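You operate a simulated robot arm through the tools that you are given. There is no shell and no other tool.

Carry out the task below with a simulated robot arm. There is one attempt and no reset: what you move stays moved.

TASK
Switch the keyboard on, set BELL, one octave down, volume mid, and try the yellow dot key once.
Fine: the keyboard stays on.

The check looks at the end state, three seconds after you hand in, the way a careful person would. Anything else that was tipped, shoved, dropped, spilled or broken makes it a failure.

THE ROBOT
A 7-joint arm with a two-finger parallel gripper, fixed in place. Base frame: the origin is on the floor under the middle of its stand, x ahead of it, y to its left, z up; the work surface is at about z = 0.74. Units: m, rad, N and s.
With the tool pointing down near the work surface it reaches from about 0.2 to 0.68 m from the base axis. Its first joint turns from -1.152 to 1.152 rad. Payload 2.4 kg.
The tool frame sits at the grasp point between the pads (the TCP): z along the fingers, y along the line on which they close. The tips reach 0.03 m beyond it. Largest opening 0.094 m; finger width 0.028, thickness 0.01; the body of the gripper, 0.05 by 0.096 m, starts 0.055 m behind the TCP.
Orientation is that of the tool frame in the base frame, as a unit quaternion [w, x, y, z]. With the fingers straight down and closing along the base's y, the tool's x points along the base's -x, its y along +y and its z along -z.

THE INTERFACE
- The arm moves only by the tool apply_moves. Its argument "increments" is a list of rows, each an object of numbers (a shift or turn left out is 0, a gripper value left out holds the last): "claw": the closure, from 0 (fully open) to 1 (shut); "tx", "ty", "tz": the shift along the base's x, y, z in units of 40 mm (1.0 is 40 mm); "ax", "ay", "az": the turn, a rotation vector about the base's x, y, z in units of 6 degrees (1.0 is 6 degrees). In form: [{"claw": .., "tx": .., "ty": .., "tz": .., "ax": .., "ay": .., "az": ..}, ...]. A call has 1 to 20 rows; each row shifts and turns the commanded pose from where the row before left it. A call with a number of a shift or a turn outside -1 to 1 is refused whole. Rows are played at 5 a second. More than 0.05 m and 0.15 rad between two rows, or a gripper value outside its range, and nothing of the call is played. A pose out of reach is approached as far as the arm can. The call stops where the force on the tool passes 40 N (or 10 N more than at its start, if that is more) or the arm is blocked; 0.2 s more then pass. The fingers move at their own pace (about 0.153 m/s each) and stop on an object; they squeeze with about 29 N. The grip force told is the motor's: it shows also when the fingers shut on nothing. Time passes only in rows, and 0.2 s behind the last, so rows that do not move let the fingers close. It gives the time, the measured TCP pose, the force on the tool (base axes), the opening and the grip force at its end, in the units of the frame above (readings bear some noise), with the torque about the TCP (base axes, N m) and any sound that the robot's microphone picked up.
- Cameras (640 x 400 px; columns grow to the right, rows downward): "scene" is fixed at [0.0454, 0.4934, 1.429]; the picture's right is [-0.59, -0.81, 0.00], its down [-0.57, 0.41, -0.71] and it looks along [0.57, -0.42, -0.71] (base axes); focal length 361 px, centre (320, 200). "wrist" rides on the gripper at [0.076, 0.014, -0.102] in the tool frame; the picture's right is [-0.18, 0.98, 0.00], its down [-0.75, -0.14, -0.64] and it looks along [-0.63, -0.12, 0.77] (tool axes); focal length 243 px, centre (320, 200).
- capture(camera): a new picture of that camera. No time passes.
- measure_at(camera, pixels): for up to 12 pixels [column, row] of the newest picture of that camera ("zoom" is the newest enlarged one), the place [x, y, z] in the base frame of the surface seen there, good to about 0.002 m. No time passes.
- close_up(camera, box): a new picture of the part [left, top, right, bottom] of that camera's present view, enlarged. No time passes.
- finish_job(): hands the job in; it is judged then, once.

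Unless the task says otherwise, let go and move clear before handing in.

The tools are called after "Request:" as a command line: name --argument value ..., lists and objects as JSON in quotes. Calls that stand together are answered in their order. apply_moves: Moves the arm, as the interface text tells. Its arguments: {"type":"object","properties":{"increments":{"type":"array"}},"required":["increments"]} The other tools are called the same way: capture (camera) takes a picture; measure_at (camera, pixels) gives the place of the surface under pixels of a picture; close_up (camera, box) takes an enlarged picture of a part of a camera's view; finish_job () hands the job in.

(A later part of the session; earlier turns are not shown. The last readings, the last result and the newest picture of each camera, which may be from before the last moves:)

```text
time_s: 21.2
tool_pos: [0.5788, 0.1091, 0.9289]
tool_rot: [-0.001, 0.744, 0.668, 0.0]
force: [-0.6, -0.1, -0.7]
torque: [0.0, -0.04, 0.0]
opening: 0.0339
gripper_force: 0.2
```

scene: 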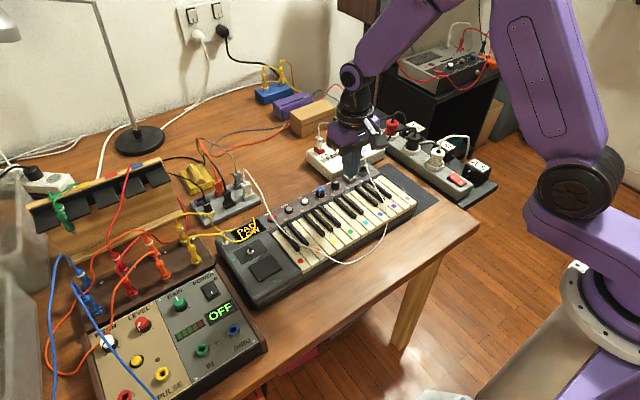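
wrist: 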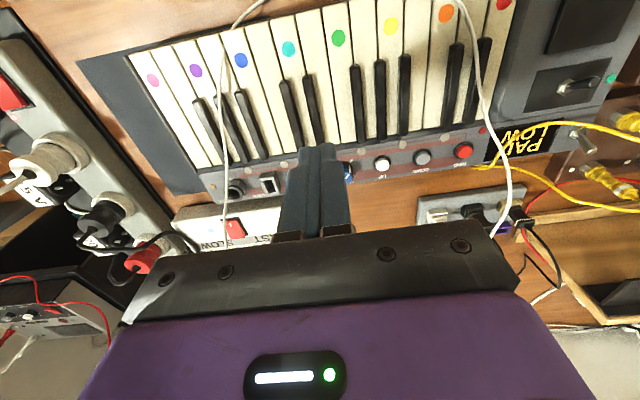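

The −96° turn is reachable (quaternion (0,0.744,0.668,0)). I'll turn back to 0 and descend around the SOUND knob.

Request:
apply_moves --increments '[{"az": 1}, {"az": 1}, {"az": 1}, {"az": 1}, {"az": 1}, {"az": 1}, {"az": 1}, {"az": 1}, {"az": 1}, {"az": 1}, {"az": 1}, {"az": 1}, {"az": 1}, {"az": 1}, {"az": 1}, {"az": 1}, {"tz": -0.8}, {"tz": -0.6}, {}]'

Request:
close_up --camera "scene" --box '[280, 130, 380, 220]'

Request:
close_up --camera "wrist" --box '[220, 80, 420, 240]'

```text
time_s: 25.2
tool_pos: [0.5785, 0.1086, 0.8716]
tool_rot: [0.001, 0.0, 1.0, 0.0]
force: [0.4, 0.3, 0.8]
torque: [0.03, 0.0, -0.04]
opening: 0.0338
gripper_force: 0.0
```

```text
4.44 times, centred on (330, 175) of scene
```

zoom: 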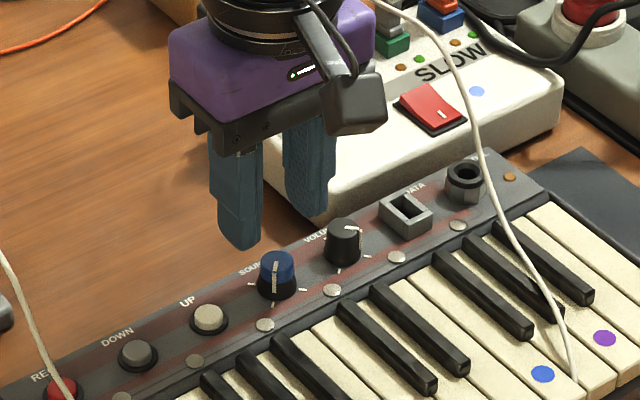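

```text
2.50 times, centred on (320, 160) of wrist
```

zoom: 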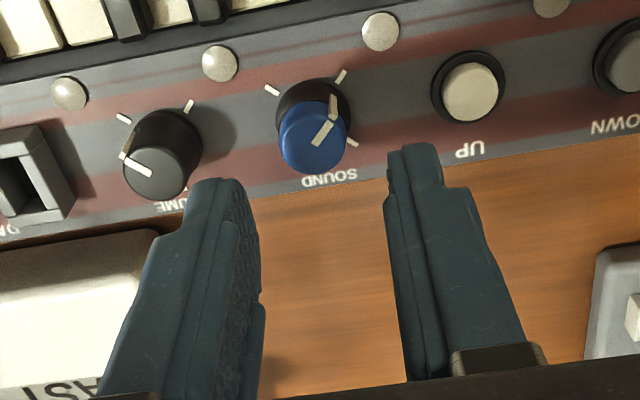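

Opening is 34 mm and the tool is centred over SOUND at z 0.872. I'll lower to just above the knob top and check finger placement.

Request:
apply_moves --increments '[{"tz": -0.3}, {"tz": -0.25}, {}]'

Request:
close_up --camera "scene" --box '[290, 150, 370, 210]'

Request:
close_up --camera "wrist" --box '[240, 90, 400, 220]'

```text
time_s: 26.0
tool_pos: [0.5791, 0.1093, 0.8519]
tool_rot: [0.0, 0.0, 1.0, -0.001]
force: [1.1, 0.8, -0.3]
torque: [-0.01, -0.01, 0.02]
opening: 0.034
gripper_force: 0.1
```

```text
6.67 times, centred on (330, 180) of scene
```

zoom: 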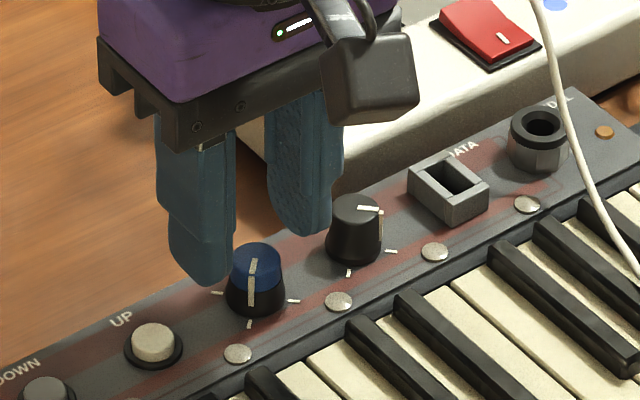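

```text
3.08 times, centred on (320, 155) of wrist
```

zoom: 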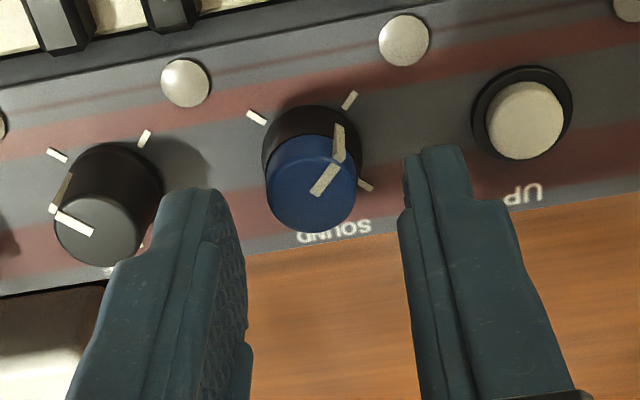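

Fingers straddle the SOUND knob with room on both sides. I'll descend to TCP z≈0.834 and close on it.

Request:
apply_moves --increments '[{"tz": -0.25}, {"tz": -0.2}, {"claw": 1.0}, {"claw": 1.0}, {"claw": 1.0}]'

Request:
close_up --camera "scene" --box '[290, 150, 370, 210]'

```text
time_s: 27.2
tool_pos: [0.5785, 0.1073, 0.8321]
tool_rot: [0.0, 0.001, 1.0, 0.0]
force: [-1.6, -9.3, 4.4]
torque: [-0.32, 0.22, -0.03]
opening: 0.0189
gripper_force: 29.0
```

```text
6.67 times, centred on (330, 180) of scene
```

zoom: 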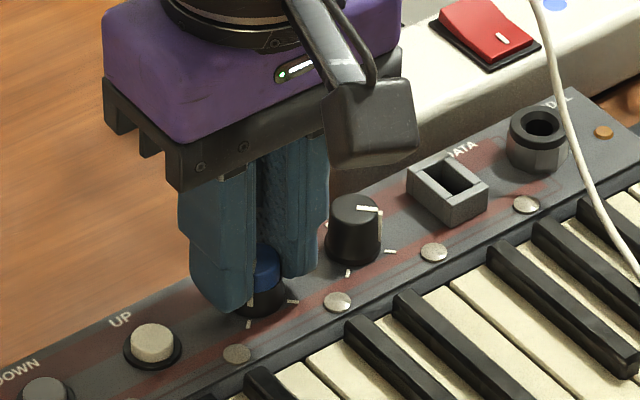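

Gripped at 18.9 mm opening with −9 N side load, so the knob is slightly to −y of my commanded centre. I'll shift about 1.2 mm to −y to relieve it.

Request:
apply_moves --increments '[{"ty": -0.03}, {}]'

```text
time_s: 27.8
tool_pos: [0.5782, 0.1081, 0.8327]
tool_rot: [0.0, 0.0, 1.0, 0.0]
force: [-2.5, -6.2, 4.2]
torque: [-0.21, 0.28, -0.06]
opening: 0.0189
gripper_force: 29.0
```

Request:
apply_moves --increments '[{"ty": -0.05}, {}]'

```text
time_s: 28.4
tool_pos: [0.5784, 0.1071, 0.8332]
tool_rot: [0.001, -0.001, 1.0, 0.001]
force: [-3.7, 3.6, 4.1]
torque: [0.14, 0.27, -0.13]
opening: 0.0186
gripper_force: 29.8
```

Side load is now small. I'll start turning clockwise (az negative) 30° and watch torque and display.

Request:
apply_moves --increments '[{"ty": 0.02, "az": -1}, {"az": -1}, {"az": -1}, {"az": -1}, {"az": -1}, {}]'

Request:
close_up --camera "scene" --box '[220, 150, 360, 250]'

```text
time_s: 29.8
tool_pos: [0.5786, 0.1065, 0.8339]
tool_rot: [-0.001, 0.26, 0.966, 0.001]
force: [-4.7, 5.6, -0.5]
torque: [-0.26, -0.32, -0.03]
opening: 0.0185
gripper_force: 29.0
```

```text
4.00 times, centred on (290, 200) of scene
```

zoom: 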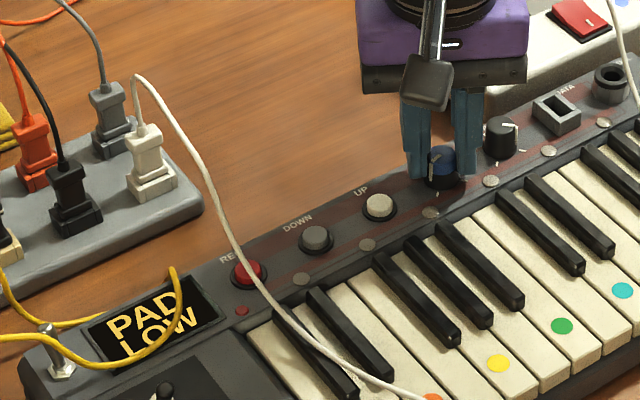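

The knob is turning with the gripper (pointer swings left, zoom (432,165)); still PAD. I'll continue clockwise to −90°.

Request:
apply_moves --increments '[{"az": -1}, {"az": -1}, {"az": -1}, {"az": -1}, {"az": -1}, {}]'

Request:
close_up --camera "scene" --box '[220, 150, 360, 250]'

```text
time_s: 31.2
tool_pos: [0.5798, 0.1058, 0.8328]
tool_rot: [0.0, 0.502, 0.865, 0.0]
force: [-5.0, -0.8, 0.5]
torque: [-0.17, 0.03, 0.0]
opening: 0.0191
gripper_force: 29.0
```

```text
4.00 times, centred on (290, 200) of scene
```

zoom: 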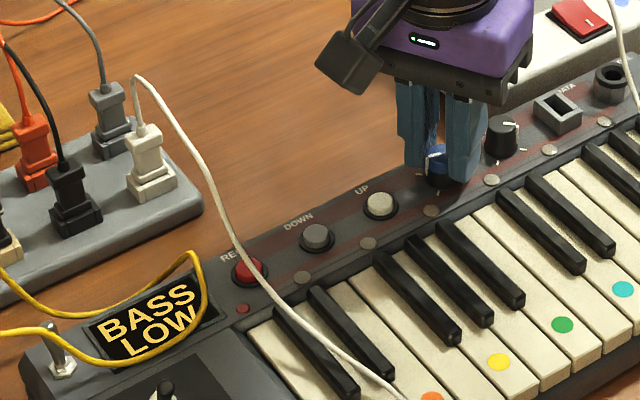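

The display now reads BASS / LOW, so the next detents follow. The yellow cable loop looks shifted versus before, so I'll check the full scene.

Request:
capture --camera "scene"

Request:
close_up --camera "scene" --box '[150, 190, 290, 280]'

```text
taken
```

scene: 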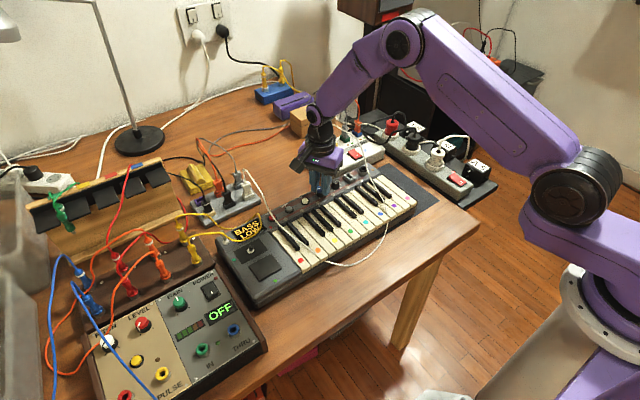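

```text
4.44 times, centred on (220, 235) of scene
```

zoom: 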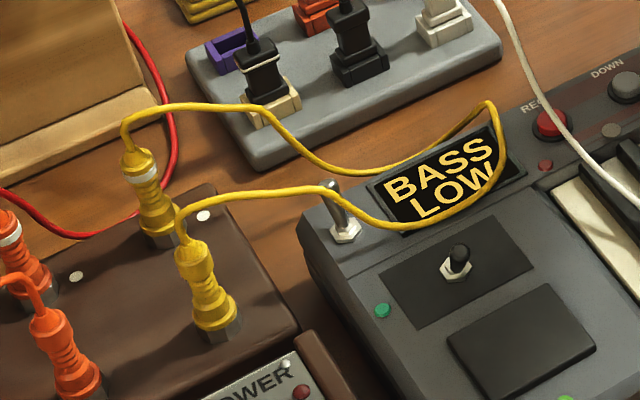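

The cable just settled and remains plugged in; nothing else moved. I'll continue the turn by another 30° to reach the second tick.

Request:
apply_moves --increments '[{"az": -1}, {"az": -1}, {"az": -1}, {"az": -1}, {"az": -1}, {}]'

Request:
close_up --camera "scene" --box '[220, 150, 360, 250]'

Request:
close_up --camera "wrist" --box '[240, 90, 400, 220]'

```text
time_s: 32.6
tool_pos: [0.581, 0.106, 0.8332]
tool_rot: [0.0, 0.708, 0.706, 0.001]
force: [0.2, -7.0, -0.1]
torque: [0.02, 0.04, -0.01]
opening: 0.0188
gripper_force: 29.0
```

```text
4.00 times, centred on (290, 200) of scene
```

zoom: 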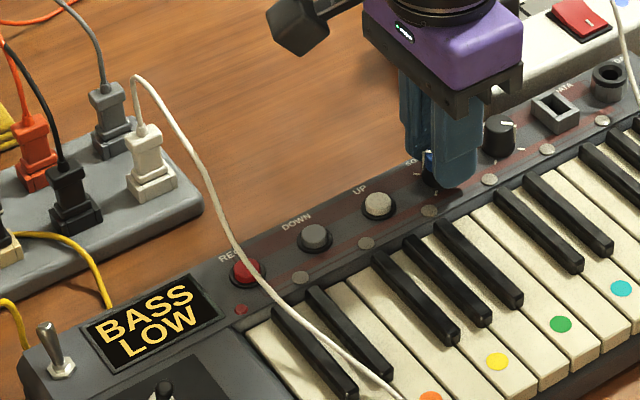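

```text
3.08 times, centred on (320, 155) of wrist
```

zoom: 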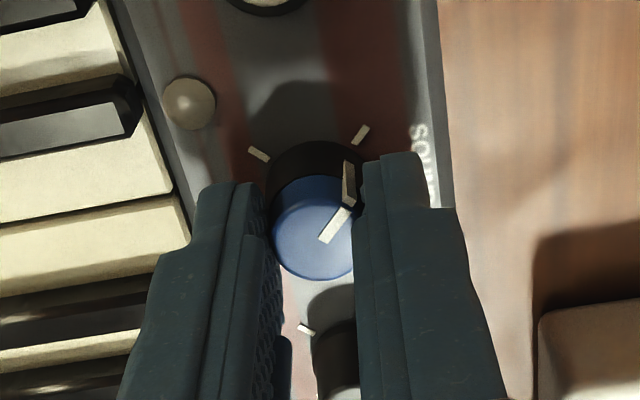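

The sound is at the second tick (BASS), with pointer at back-left. The yellow cable has slid off behind the display on its own; I'll open the fingers, rise clear and check everything.

Request:
apply_moves --increments '[{"claw": 0.64}, {"claw": 0.64}, {"tz": 0.4}, {"tz": 0.5}, {}]'

Request:
capture --camera "scene"

Request:
close_up --camera "scene" --box '[150, 190, 290, 280]'

Request:
close_up --camera "scene" --box '[270, 160, 390, 230]'

Request:
measure_at --camera "zoom" --pixels '[[100, 272], [186, 230], [345, 125], [425, 100], [490, 55], [82, 332], [485, 124], [170, 287]]'

```text
time_s: 33.8
tool_pos: [0.579, 0.1059, 0.8689]
tool_rot: [0.0, 0.707, 0.707, 0.0]
force: [0.3, 0.3, -1.2]
torque: [0.03, -0.01, -0.05]
opening: 0.0339
gripper_force: 0.1
```

```text
taken
```

scene: 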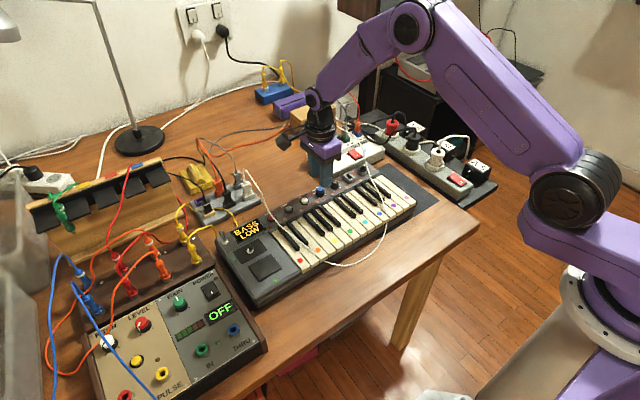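

```text
4.44 times, centred on (220, 235) of scene
```

zoom: 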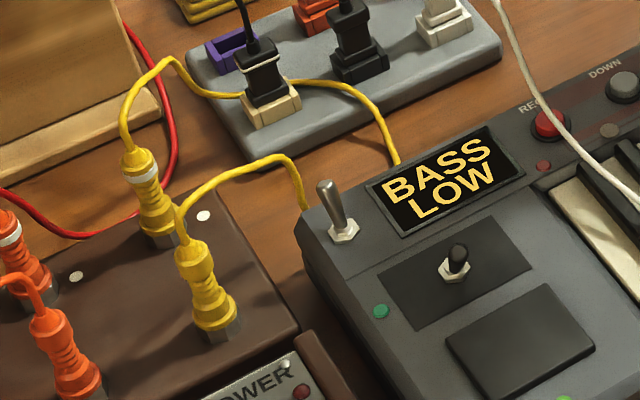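

```text
5.33 times, centred on (330, 195) of scene
```

zoom: 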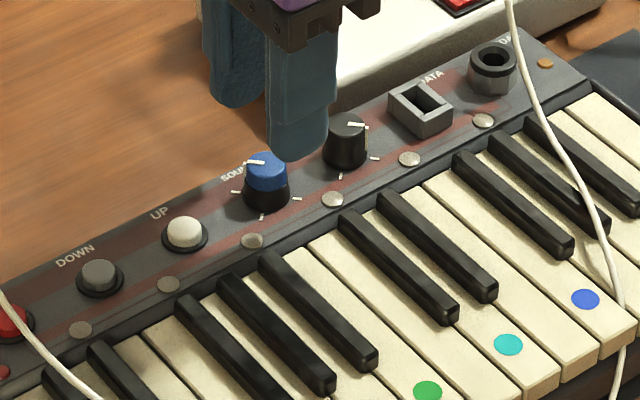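

```text
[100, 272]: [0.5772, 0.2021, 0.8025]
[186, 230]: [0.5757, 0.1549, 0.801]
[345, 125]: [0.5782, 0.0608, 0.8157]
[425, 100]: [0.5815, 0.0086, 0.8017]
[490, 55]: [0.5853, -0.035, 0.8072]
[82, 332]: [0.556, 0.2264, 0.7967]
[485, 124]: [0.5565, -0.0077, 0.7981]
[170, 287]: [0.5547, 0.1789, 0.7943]
```

The keyboard and plugs are fine (knob pointer now back-left, zoom (255,163)); the cable rests on the table behind. I'll turn the wrist back to 0 above the knob and regrip.

Request:
apply_moves --increments '[{"az": 1}, {"az": 1}, {"az": 1}, {"az": 1}, {"az": 1}, {"az": 1}, {"az": 1}, {"az": 1}, {"az": 1}, {"az": 1}, {"az": 1}, {"az": 1}, {"az": 1}, {"az": 1}, {"az": 1}, {"ty": 0.02}, {}]'

Request:
apply_moves --increments '[{"tz": -0.4}, {"tz": -0.3}, {"tz": -0.18}, {"claw": 1.0}, {"claw": 1.0}, {"claw": 1.0}]'

Request:
close_up --camera "wrist" --box '[240, 90, 400, 220]'

```text
time_s: 37.4
tool_pos: [0.5781, 0.1071, 0.8683]
tool_rot: [0.0, 0.0, 1.0, 0.0]
force: [-0.4, -0.6, -0.7]
torque: [-0.03, 0.04, -0.01]
opening: 0.0337
gripper_force: 0.1
```

```text
time_s: 38.8
tool_pos: [0.5782, 0.1058, 0.8335]
tool_rot: [0.0, 0.0, 1.0, 0.001]
force: [-2.0, 1.7, 1.5]
torque: [0.06, 0.11, 0.01]
opening: 0.0189
gripper_force: 29.7
```

```text
3.08 times, centred on (320, 155) of wrist
```

zoom: 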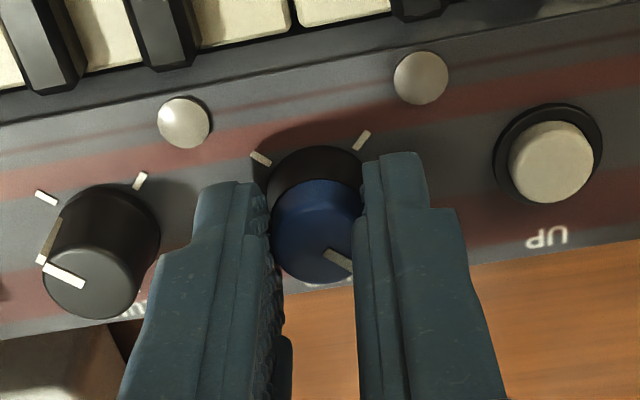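

Regripped with small forces, pointer at back-left (zoom (340,260)). I'll turn clockwise another 60° then check the display.

Request:
apply_moves --increments '[{"az": -1}, {"az": -1}, {"az": -1}, {"az": -1}, {"az": -1}, {"az": -1}, {"az": -1}, {"az": -1}, {"az": -1}, {"az": -1}, {}]'

Request:
close_up --camera "scene" --box '[220, 150, 360, 250]'

```text
time_s: 41.2
tool_pos: [0.5801, 0.1075, 0.8337]
tool_rot: [0.0, 0.5, 0.866, 0.001]
force: [0.5, 5.5, 3.8]
torque: [0.06, -0.08, 0.0]
opening: 0.0189
gripper_force: 28.9
```

```text
4.00 times, centred on (290, 200) of scene
```

zoom: 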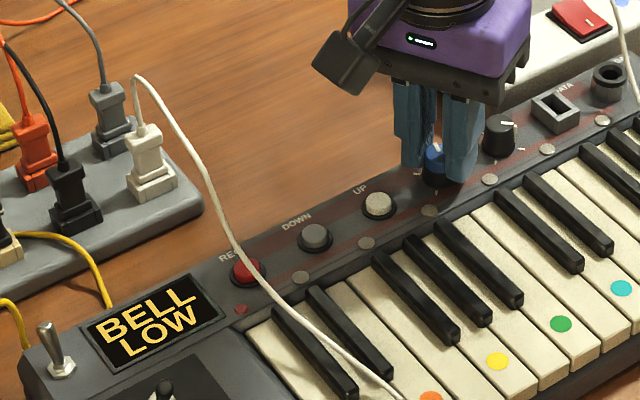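

The display now reads BELL / LOW. I'll finish the remaining 30° to seat the pointer on the third tick, away from the boundary.

Request:
apply_moves --increments '[{"az": -1}, {"az": -1}, {"az": -1}, {"az": -1}, {"az": -1}, {}]'

Request:
close_up --camera "wrist" --box '[240, 90, 400, 220]'

Request:
close_up --camera "scene" --box '[220, 150, 360, 250]'

```text
time_s: 42.6
tool_pos: [0.5805, 0.1071, 0.8347]
tool_rot: [0.0, 0.707, 0.707, 0.001]
force: [5.1, 6.1, -0.6]
torque: [0.2, -0.14, -0.01]
opening: 0.0189
gripper_force: 29.3
```

```text
3.08 times, centred on (320, 155) of wrist
```

zoom: 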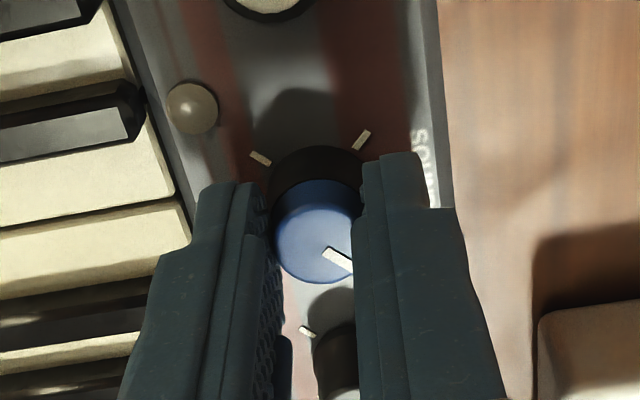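

```text
4.00 times, centred on (290, 200) of scene
```

zoom: 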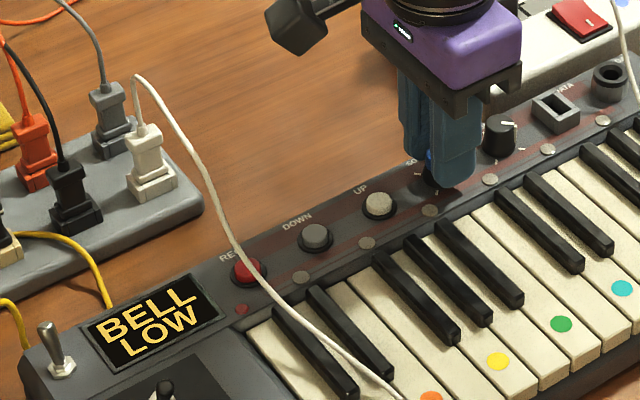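

BELL is set with pointer on its tick. I'll release, rise, and re-measure the VOLUME knob relative to SOUND.

Request:
apply_moves --increments '[{"claw": 0.64}, {"claw": 0.64}, {"tz": 0.4}, {"tz": 0.8}, {"tz": 0.6, "tx": 0.0}, {}]'

Request:
close_up --camera "scene" --box '[305, 170, 355, 205]'

Request:
close_up --camera "wrist" --box '[220, 60, 420, 240]'

```text
time_s: 44.0
tool_pos: [0.5789, 0.1085, 0.9051]
tool_rot: [0.0, 0.707, 0.707, 0.0]
force: [-0.6, -0.7, 0.3]
torque: [-0.04, 0.04, -0.01]
opening: 0.034
gripper_force: 0.1
```

```text
11.43 times, centred on (330, 188) of scene
```

zoom: 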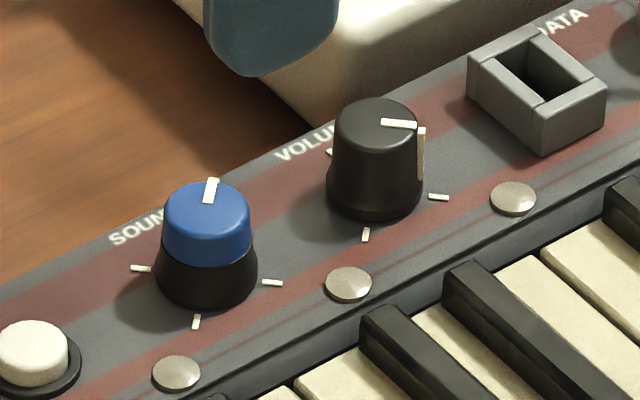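

```text
2.22 times, centred on (320, 150) of wrist
```

zoom: 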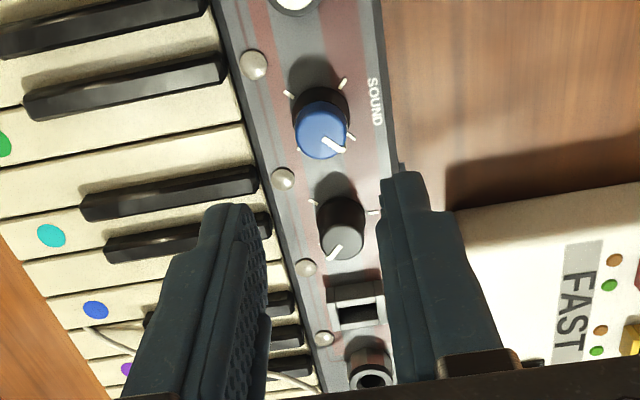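

Request:
measure_at --camera "zoom" --pixels '[[250, 66], [285, 95]]'

Request:
close_up --camera "scene" --box '[305, 170, 355, 205]'

Request:
measure_at --camera "zoom" --pixels '[[207, 210], [377, 124], [141, 268], [196, 321], [272, 283], [366, 234], [438, 197], [329, 152], [176, 373], [348, 284], [513, 198], [360, 124]]'

```text
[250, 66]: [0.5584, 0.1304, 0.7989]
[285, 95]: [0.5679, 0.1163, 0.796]
```

```text
11.43 times, centred on (330, 188) of scene
```

zoom: 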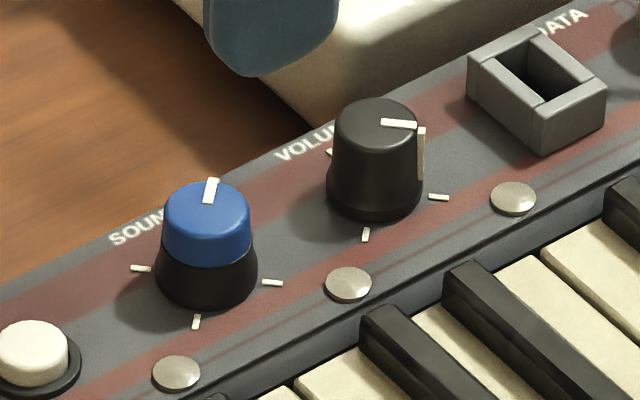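

```text
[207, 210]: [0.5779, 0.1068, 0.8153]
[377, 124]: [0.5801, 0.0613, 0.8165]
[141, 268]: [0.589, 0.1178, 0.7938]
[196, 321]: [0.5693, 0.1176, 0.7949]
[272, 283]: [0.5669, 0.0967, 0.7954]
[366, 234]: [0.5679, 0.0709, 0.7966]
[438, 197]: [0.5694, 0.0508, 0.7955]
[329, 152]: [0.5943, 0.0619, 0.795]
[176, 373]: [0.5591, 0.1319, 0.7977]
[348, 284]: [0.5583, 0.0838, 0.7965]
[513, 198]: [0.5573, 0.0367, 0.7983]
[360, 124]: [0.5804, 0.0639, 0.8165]
```

SOUND pointer now sits at the back-right tick; VOLUME centre is ≈(0.580,0.061). I'll shift over it at height with the fingers closing along x and view before descending.

Request:
apply_moves --increments '[{"ty": -0.6, "tx": 0.03}, {"ty": -0.55}, {"tz": -0.7}, {"tz": -0.55}, {}]'

Request:
close_up --camera "scene" --box '[290, 140, 390, 210]'

Request:
close_up --camera "wrist" --box '[240, 80, 400, 220]'

```text
time_s: 45.2
tool_pos: [0.5803, 0.0615, 0.8559]
tool_rot: [-0.001, 0.707, 0.707, -0.001]
force: [-0.1, 0.1, 0.6]
torque: [0.01, -0.02, -0.02]
opening: 0.0338
gripper_force: 0.1
```

```text
5.71 times, centred on (340, 175) of scene
```

zoom: 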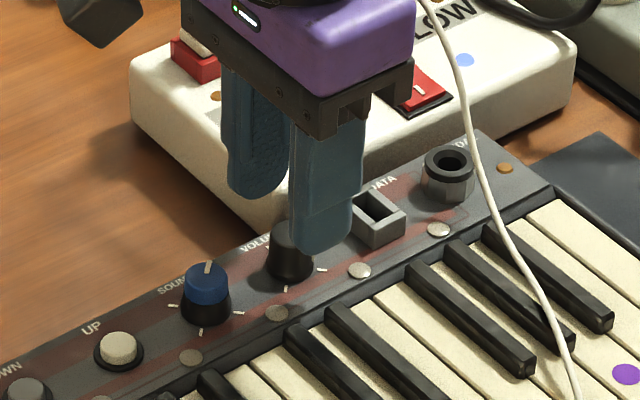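

```text
2.86 times, centred on (320, 150) of wrist
```

zoom: 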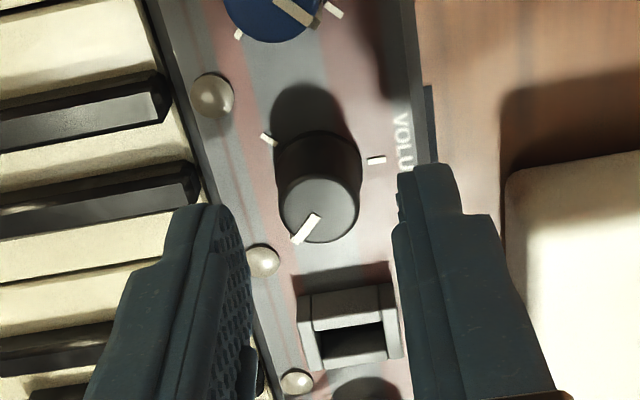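

VOLUME sits centred between the open fingers and clear of the box and white cable. I'll lower 22 mm and close.

Request:
apply_moves --increments '[{"tz": -0.3}, {"tz": -0.25}, {"claw": 1.0}, {"claw": 1.0}, {"claw": 1.0}]'

```text
time_s: 46.4
tool_pos: [0.5792, 0.0618, 0.8327]
tool_rot: [0.0, 0.707, 0.707, 0.001]
force: [-9.2, -0.3, 11.4]
torque: [-0.08, 0.32, -0.01]
opening: 0.0189
gripper_force: 28.4
```

Closed on the knob with Fx −9 N and Fz +11 N; I'll ease −1.8 mm in x and up 0.8 mm to unload it.

Request:
apply_moves --increments '[{"tx": -0.045, "tz": 0.02}, {}]'

```text
time_s: 47.0
tool_pos: [0.5794, 0.0617, 0.8337]
tool_rot: [0.0, 0.707, 0.707, 0.0]
force: [2.4, 0.2, 0.0]
torque: [0.05, -0.12, 0.02]
opening: 0.0187
gripper_force: 29.5
```

Forces are now near zero. I'll turn counter-clockwise (az positive) 45° first and check that the knob follows.

Request:
apply_moves --increments '[{"az": 1}, {"az": 1}, {"az": 1}, {"az": 1}, {"az": 1}, {"az": 1}, {"az": 1}, {"az": 0.5}, {}]'

Request:
close_up --camera "scene" --box '[220, 150, 380, 250]'

Request:
close_up --camera "wrist" --box '[240, 90, 400, 220]'

```text
time_s: 49.0
tool_pos: [0.5785, 0.0609, 0.8351]
tool_rot: [0.0, 0.382, 0.924, 0.0]
force: [-0.7, -0.7, -0.3]
torque: [-0.17, -0.09, -0.02]
opening: 0.0188
gripper_force: 29.3
```

```text
4.00 times, centred on (300, 200) of scene
```

zoom: 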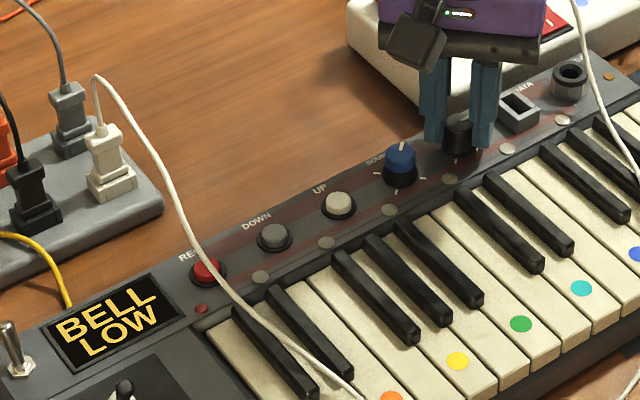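

```text
3.08 times, centred on (320, 155) of wrist
```

zoom: 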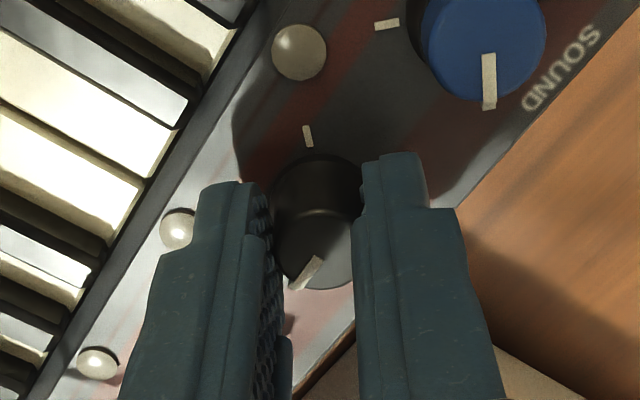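

The VOLUME knob follows the gripper with negligible load. I'll continue +45°.

Request:
apply_moves --increments '[{"az": 1}, {"az": 1}, {"az": 1}, {"az": 1}, {"az": 1}, {"az": 1}, {"az": 1}, {"az": 0.5}, {}]'

Request:
close_up --camera "wrist" --box '[240, 90, 400, 220]'

```text
time_s: 51.0
tool_pos: [0.5791, 0.061, 0.8354]
tool_rot: [0.0, 0.001, 1.0, 0.0]
force: [3.5, -3.9, 0.1]
torque: [-0.14, 0.18, -0.04]
opening: 0.0186
gripper_force: 28.8
```

```text
3.08 times, centred on (320, 155) of wrist
```

zoom: 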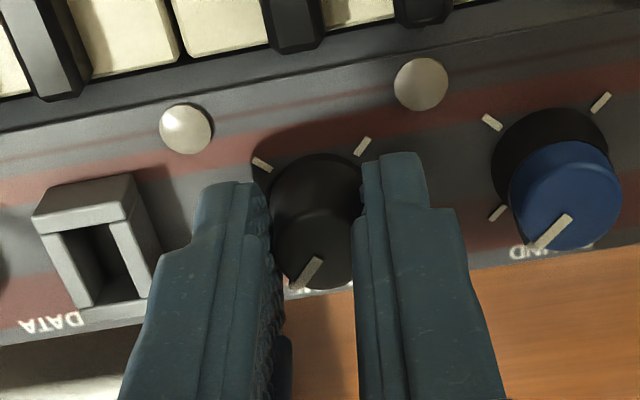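

Pointer is now back-right (zoom (305,272)); 45° more should put it at the back "mid" tick.

Request:
apply_moves --increments '[{"az": 1}, {"az": 1}, {"az": 1}, {"az": 1}, {"az": 1}, {"az": 1}, {"az": 1}, {"az": 0.5}, {}]'

Request:
close_up --camera "wrist" --box '[240, 90, 400, 220]'

Request:
close_up --camera "scene" --box '[220, 150, 380, 250]'

```text
time_s: 53.0
tool_pos: [0.5789, 0.0606, 0.8341]
tool_rot: [0.0, -0.382, 0.924, 0.001]
force: [1.7, -2.6, -0.4]
torque: [0.09, -0.25, -0.02]
opening: 0.0189
gripper_force: 29.0
```

```text
3.08 times, centred on (320, 155) of wrist
```

zoom: 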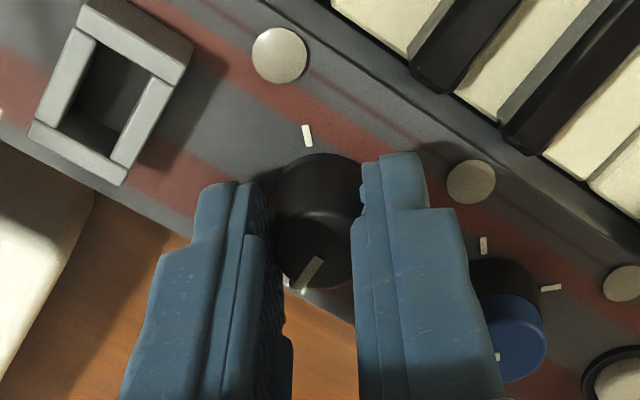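

```text
4.00 times, centred on (300, 200) of scene
```

zoom: 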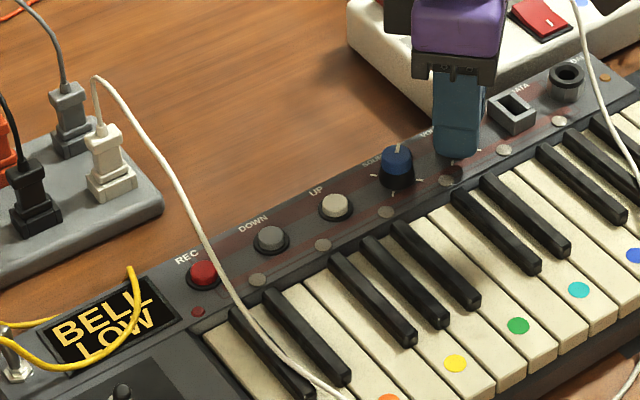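

The pointer should now be at the back; forces are small. I'll release and rise to view the knob and tick.

Request:
apply_moves --increments '[{"claw": 0.64}, {"claw": 0.64}, {"tz": 0.4}, {"tz": 0.8}, {"tz": 0.8}, {}]'

Request:
close_up --camera "scene" --box '[305, 170, 355, 205]'

Request:
close_up --camera "wrist" --box '[240, 50, 440, 220]'

Request:
capture --camera "scene"

```text
time_s: 54.4
tool_pos: [0.5782, 0.0622, 0.9133]
tool_rot: [0.0, -0.383, 0.924, 0.0]
force: [-0.3, 0.1, -1.1]
torque: [-0.01, 0.0, 0.01]
opening: 0.0337
gripper_force: 0.1
```

```text
11.43 times, centred on (330, 188) of scene
```

zoom: 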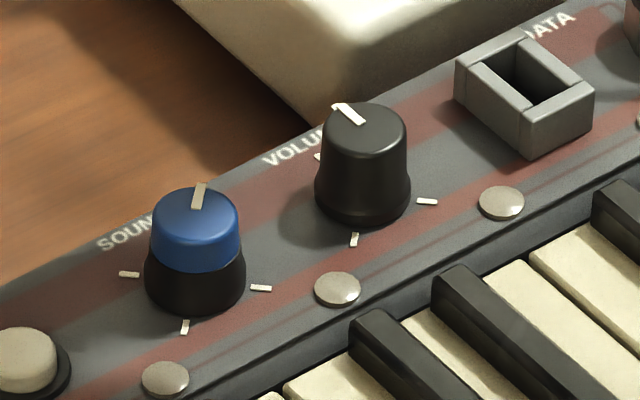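

```text
2.35 times, centred on (340, 135) of wrist
```

zoom: 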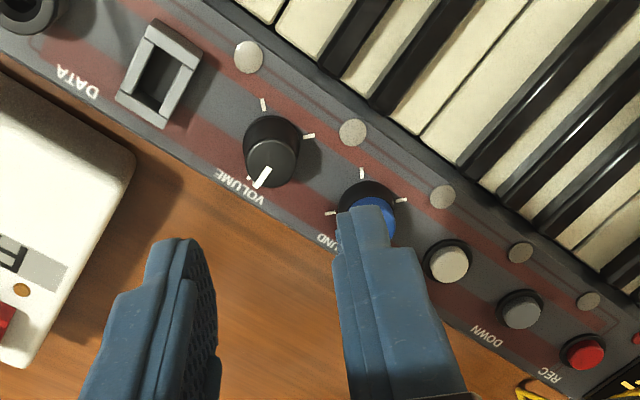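

```text
taken
```

scene: 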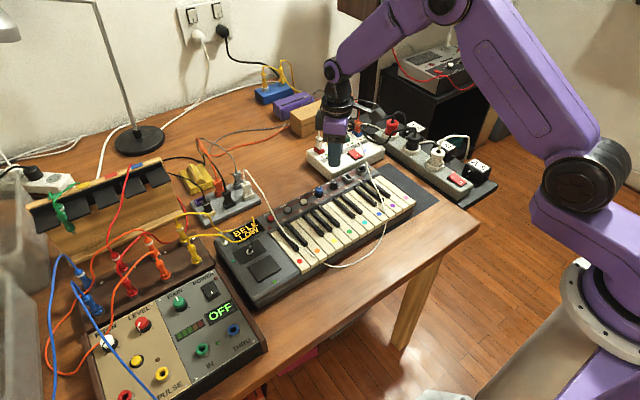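

Volume pointer is near the back tick (zoom (348,113) vs tick (319,157)). I'll measure pointer ends and ticks to verify the angle precisely.

Request:
close_up --camera "scene" --box '[326, 174, 346, 194]'

Request:
measure_at --camera "zoom" --pixels '[[200, 150], [240, 190], [270, 210], [230, 230], [390, 200], [310, 150]]'

Request:
close_up --camera "wrist" --box '[300, 80, 390, 150]'

```text
16.00 times, centred on (336, 184) of scene
```

zoom: 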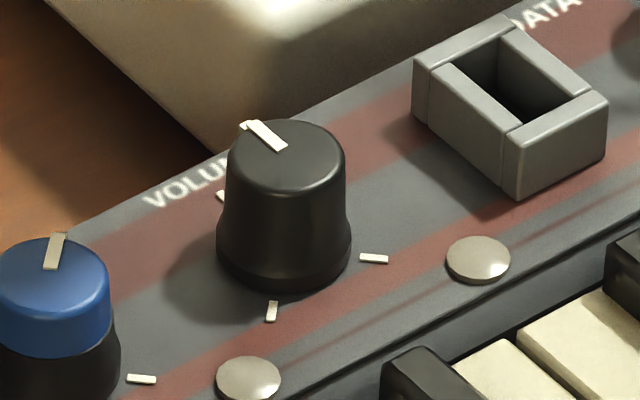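

```text
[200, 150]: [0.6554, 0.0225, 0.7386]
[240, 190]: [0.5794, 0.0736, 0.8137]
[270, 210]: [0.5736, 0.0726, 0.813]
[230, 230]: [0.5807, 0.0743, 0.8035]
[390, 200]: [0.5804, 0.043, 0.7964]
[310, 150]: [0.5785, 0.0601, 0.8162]
```

```text
5.71 times, centred on (345, 115) of wrist
```

zoom: 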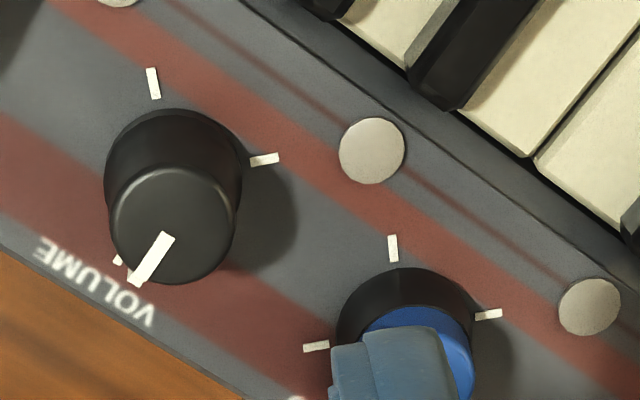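

The pointer direction (zoom from (168,237) to (135,283)) is perpendicular to the stud line, i.e. straight at the mid tick. Next I'll locate the yellow-dot key precisely and plan the press.

Request:
close_up --camera "scene" --box '[310, 215, 380, 260]'

Request:
measure_at --camera "zoom" --pixels '[[384, 235], [300, 200], [350, 215], [395, 195], [440, 250], [340, 270], [420, 260], [370, 290], [250, 160], [240, 265], [530, 160], [420, 300]]'

Request:
close_up --camera "scene" --box '[150, 190, 290, 280]'

```text
8.89 times, centred on (345, 238) of scene
```

zoom: 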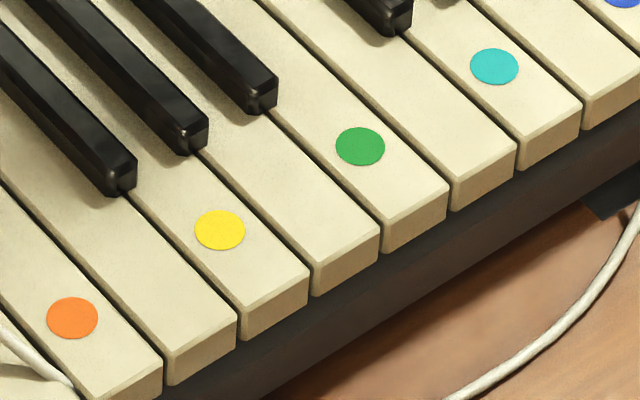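

```text
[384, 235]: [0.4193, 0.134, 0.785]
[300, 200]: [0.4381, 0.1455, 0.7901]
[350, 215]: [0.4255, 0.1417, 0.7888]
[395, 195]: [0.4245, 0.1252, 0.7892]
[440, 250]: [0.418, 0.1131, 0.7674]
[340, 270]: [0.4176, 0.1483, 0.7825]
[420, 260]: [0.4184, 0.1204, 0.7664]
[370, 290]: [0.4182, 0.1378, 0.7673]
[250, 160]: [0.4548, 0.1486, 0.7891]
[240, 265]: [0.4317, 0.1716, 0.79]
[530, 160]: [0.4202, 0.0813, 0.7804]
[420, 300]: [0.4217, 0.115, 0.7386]
```

```text
4.44 times, centred on (220, 235) of scene
```

zoom: 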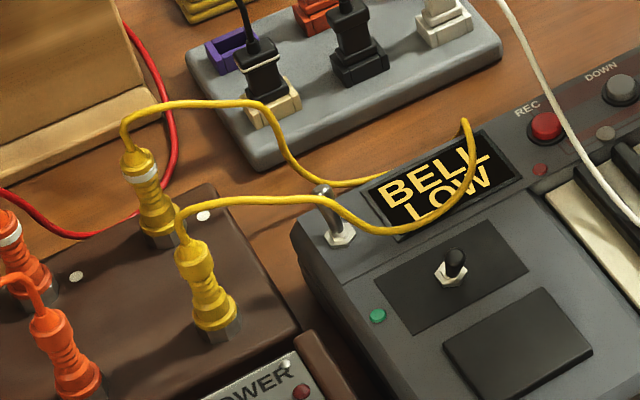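

Request:
close_up --camera "scene" --box '[310, 215, 380, 260]'

Request:
measure_at --camera "zoom" --pixels '[[220, 230], [195, 232], [245, 228], [243, 300], [302, 266], [160, 215], [258, 185], [360, 146], [72, 318], [205, 170], [120, 190], [195, 140]]'

```text
8.89 times, centred on (345, 238) of scene
```

zoom: 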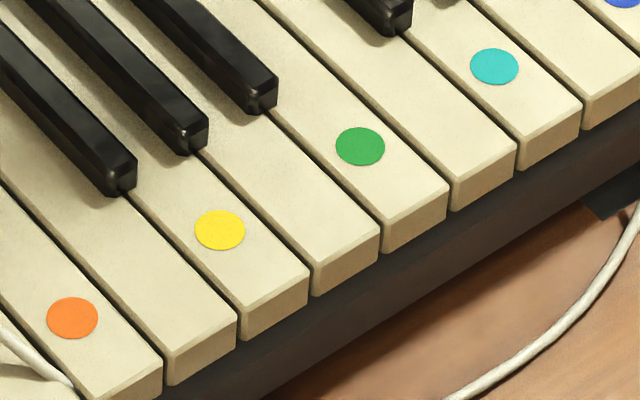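

```text
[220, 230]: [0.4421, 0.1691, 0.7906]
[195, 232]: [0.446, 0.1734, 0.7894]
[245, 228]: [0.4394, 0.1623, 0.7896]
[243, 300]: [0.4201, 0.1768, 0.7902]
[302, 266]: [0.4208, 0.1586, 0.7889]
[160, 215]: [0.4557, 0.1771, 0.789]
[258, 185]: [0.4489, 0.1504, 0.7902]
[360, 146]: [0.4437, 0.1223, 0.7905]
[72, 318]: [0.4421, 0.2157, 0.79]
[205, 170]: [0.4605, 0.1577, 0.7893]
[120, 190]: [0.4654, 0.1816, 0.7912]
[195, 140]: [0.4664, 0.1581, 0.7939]
```

The yellow key spans y≈0.156–0.180 at x≈0.442, top z 0.790; the closed fingers (20 mm) are too wide to press flat, so I'll roll 30° about x to press with one edge. I'll turn the yaw back, close, roll, and move above the key.

Request:
apply_moves --increments '[{"claw": 1.0, "az": -1, "tx": -0.4}, {"az": -1, "tx": -0.5, "ty": 0.3}, {"az": -1, "tx": -0.5, "ty": 0.3}, {"az": -1, "tx": -0.5, "ty": 0.3}, {"az": -1, "tx": -0.5, "ty": 0.3}, {"az": -1, "tx": -0.5, "ty": 0.3}, {"az": -1, "tx": -0.5, "ty": 0.3}, {"az": -0.5, "ty": 0.3}, {"ax": 1, "ty": 0.245}, {"ax": 1}, {"ax": 1}, {"ax": 1}, {"ax": 1}, {"tz": -0.6}, {}]'

Request:
close_up --camera "scene" --box '[280, 170, 400, 260]'

Request:
close_up --camera "wrist" --box '[220, 60, 420, 240]'

```text
time_s: 57.6
tool_pos: [0.4433, 0.1551, 0.8917]
tool_rot: [0.0, 0.0, 0.966, 0.258]
force: [-0.4, 0.4, -0.4]
torque: [0.02, -0.02, 0.01]
opening: 0.0
gripper_force: 29.5
```

```text
4.44 times, centred on (340, 215) of scene
```

zoom: 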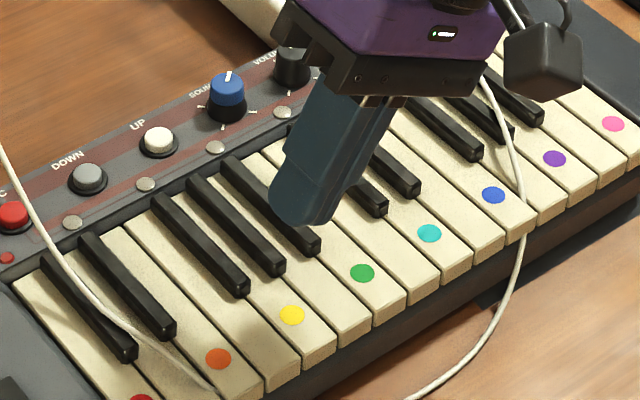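

```text
2.22 times, centred on (320, 150) of wrist
```

zoom: 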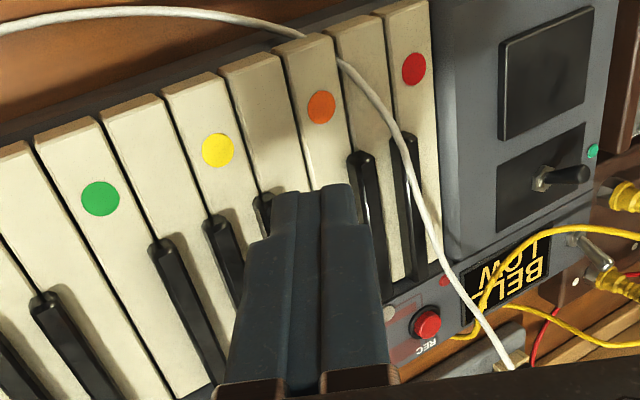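

The tool is rolled 30° with the low edge at ≈(0.443,0.161,0.861), above the yellow key. I'll lower to about 10 mm above the key and check alignment.

Request:
apply_moves --increments '[{"tz": -0.6}, {"tz": -0.5}, {"tz": -0.35}, {}]'

Request:
close_up --camera "scene" --box '[300, 190, 380, 260]'

Request:
close_up --camera "wrist" --box '[240, 60, 400, 200]'

```text
time_s: 58.6
tool_pos: [0.4431, 0.1549, 0.8324]
tool_rot: [0.0, 0.0, 0.966, 0.258]
force: [-0.1, 0.6, 0.6]
torque: [-0.01, -0.06, -0.01]
opening: 0.0001
gripper_force: 28.5
```

```text
5.71 times, centred on (340, 225) of scene
```

zoom: 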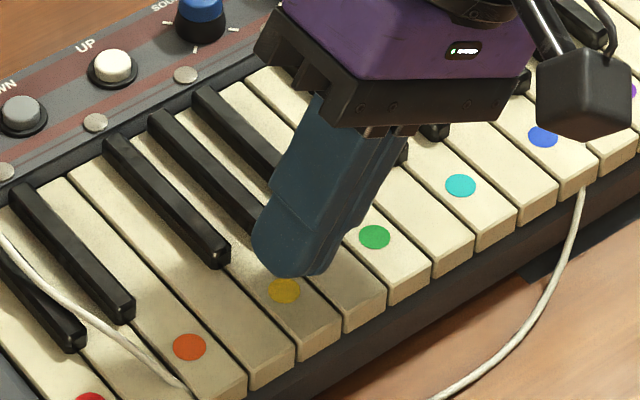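

```text
2.86 times, centred on (320, 130) of wrist
```

zoom: 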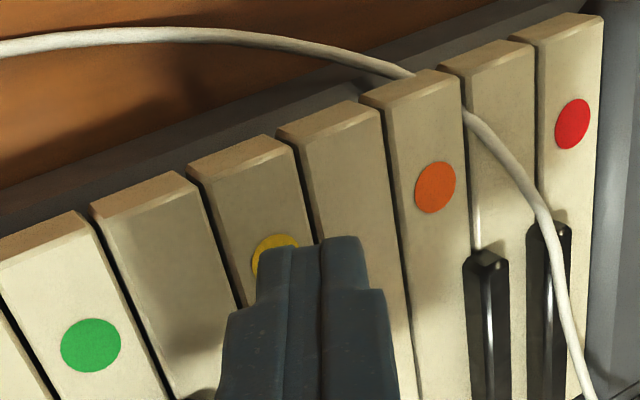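

Request:
close_up --camera "scene" --box '[325, 215, 365, 250]'

Request:
measure_at --camera "zoom" --pixels '[[150, 200], [180, 225], [210, 230], [240, 225], [260, 200], [120, 150], [270, 150], [220, 210], [160, 265], [300, 200]]'

```text
11.43 times, centred on (345, 232) of scene
```

zoom: 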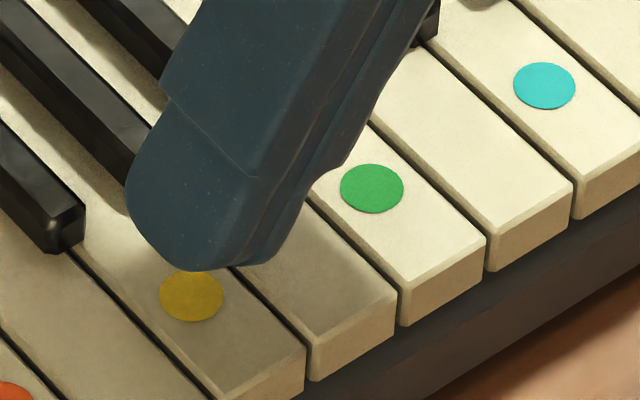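

```text
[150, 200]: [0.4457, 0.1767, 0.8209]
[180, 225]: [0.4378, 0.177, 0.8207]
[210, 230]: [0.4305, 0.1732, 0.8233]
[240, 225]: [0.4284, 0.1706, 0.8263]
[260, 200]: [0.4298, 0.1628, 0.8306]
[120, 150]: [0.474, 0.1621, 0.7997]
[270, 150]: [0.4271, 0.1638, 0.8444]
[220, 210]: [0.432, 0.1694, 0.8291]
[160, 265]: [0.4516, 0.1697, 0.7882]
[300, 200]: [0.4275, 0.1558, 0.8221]
```

The tip's high (+y) edge is at z≈0.811 and the low edge is ~0.801 over the yellow key, as planned. I'll nudge +1 mm in y and press down gently a few millimetres.

Request:
apply_moves --increments '[{"ty": 0.03, "tz": -0.15}, {"tz": -0.1}, {"tz": -0.06}, {"tz": -0.05}, {}]'

Request:
close_up --camera "scene" --box '[310, 205, 380, 260]'

```text
time_s: 59.8
tool_pos: [0.4419, 0.1557, 0.8187]
tool_rot: [0.001, 0.001, 0.966, 0.259]
force: [-0.4, -0.6, 0.1]
torque: [0.03, 0.03, -0.02]
opening: 0.0002
gripper_force: 29.2
```

```text
7.27 times, centred on (345, 232) of scene
```

zoom: 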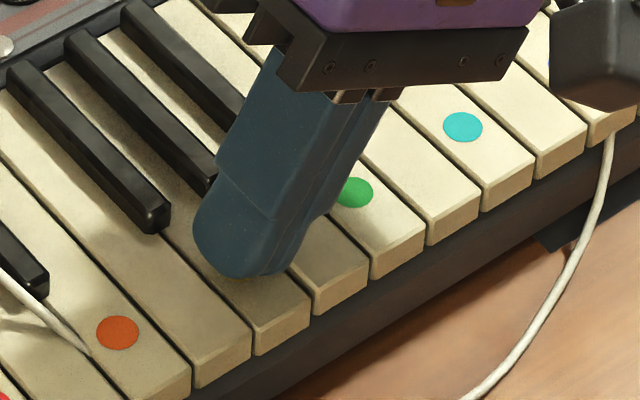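

No contact force yet (Fz 0.1 N) – the tip edges are rounded. I'll continue in small steps.

Request:
apply_moves --increments '[{"tz": -0.04}, {}]'

```text
time_s: 60.4
tool_pos: [0.4429, 0.1567, 0.8163]
tool_rot: [0.0, 0.0, 0.966, 0.259]
force: [0.6, 0.5, 0.9]
torque: [-0.01, 0.01, 0.01]
opening: 0.0
gripper_force: 28.8
heard: click
```

A click was heard with ~1 N. I'll look at which key went down before releasing.

Request:
close_up --camera "scene" --box '[310, 205, 380, 260]'

Request:
close_up --camera "wrist" --box '[220, 50, 420, 220]'

Request:
close_up --camera "scene" --box '[220, 150, 380, 270]'

```text
7.27 times, centred on (345, 232) of scene
```

zoom: 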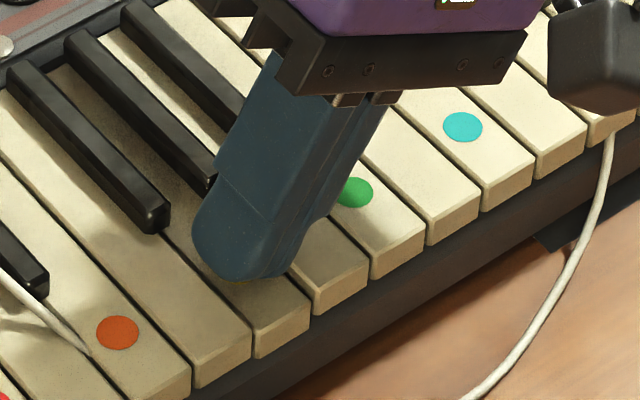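

```text
2.35 times, centred on (320, 135) of wrist
```

zoom: 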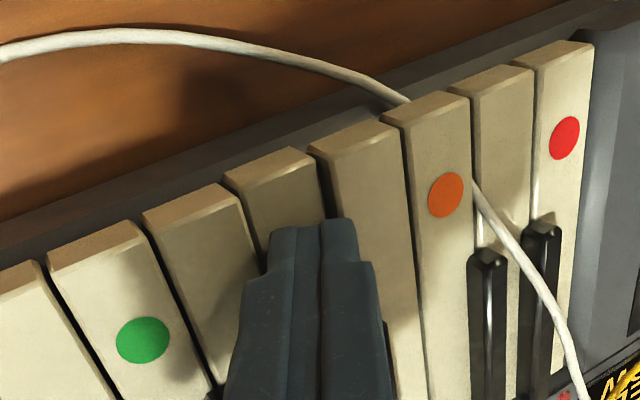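

```text
3.33 times, centred on (300, 210) of scene
```

zoom: 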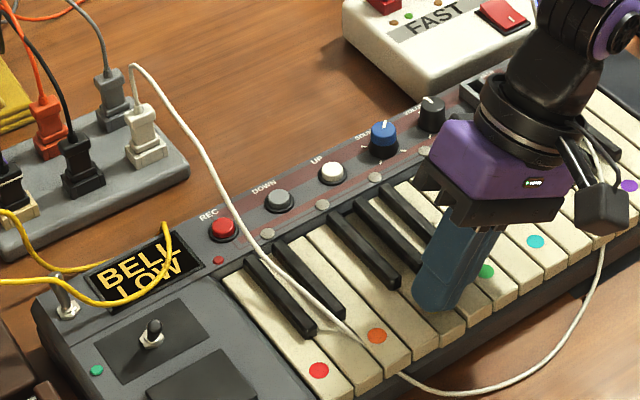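

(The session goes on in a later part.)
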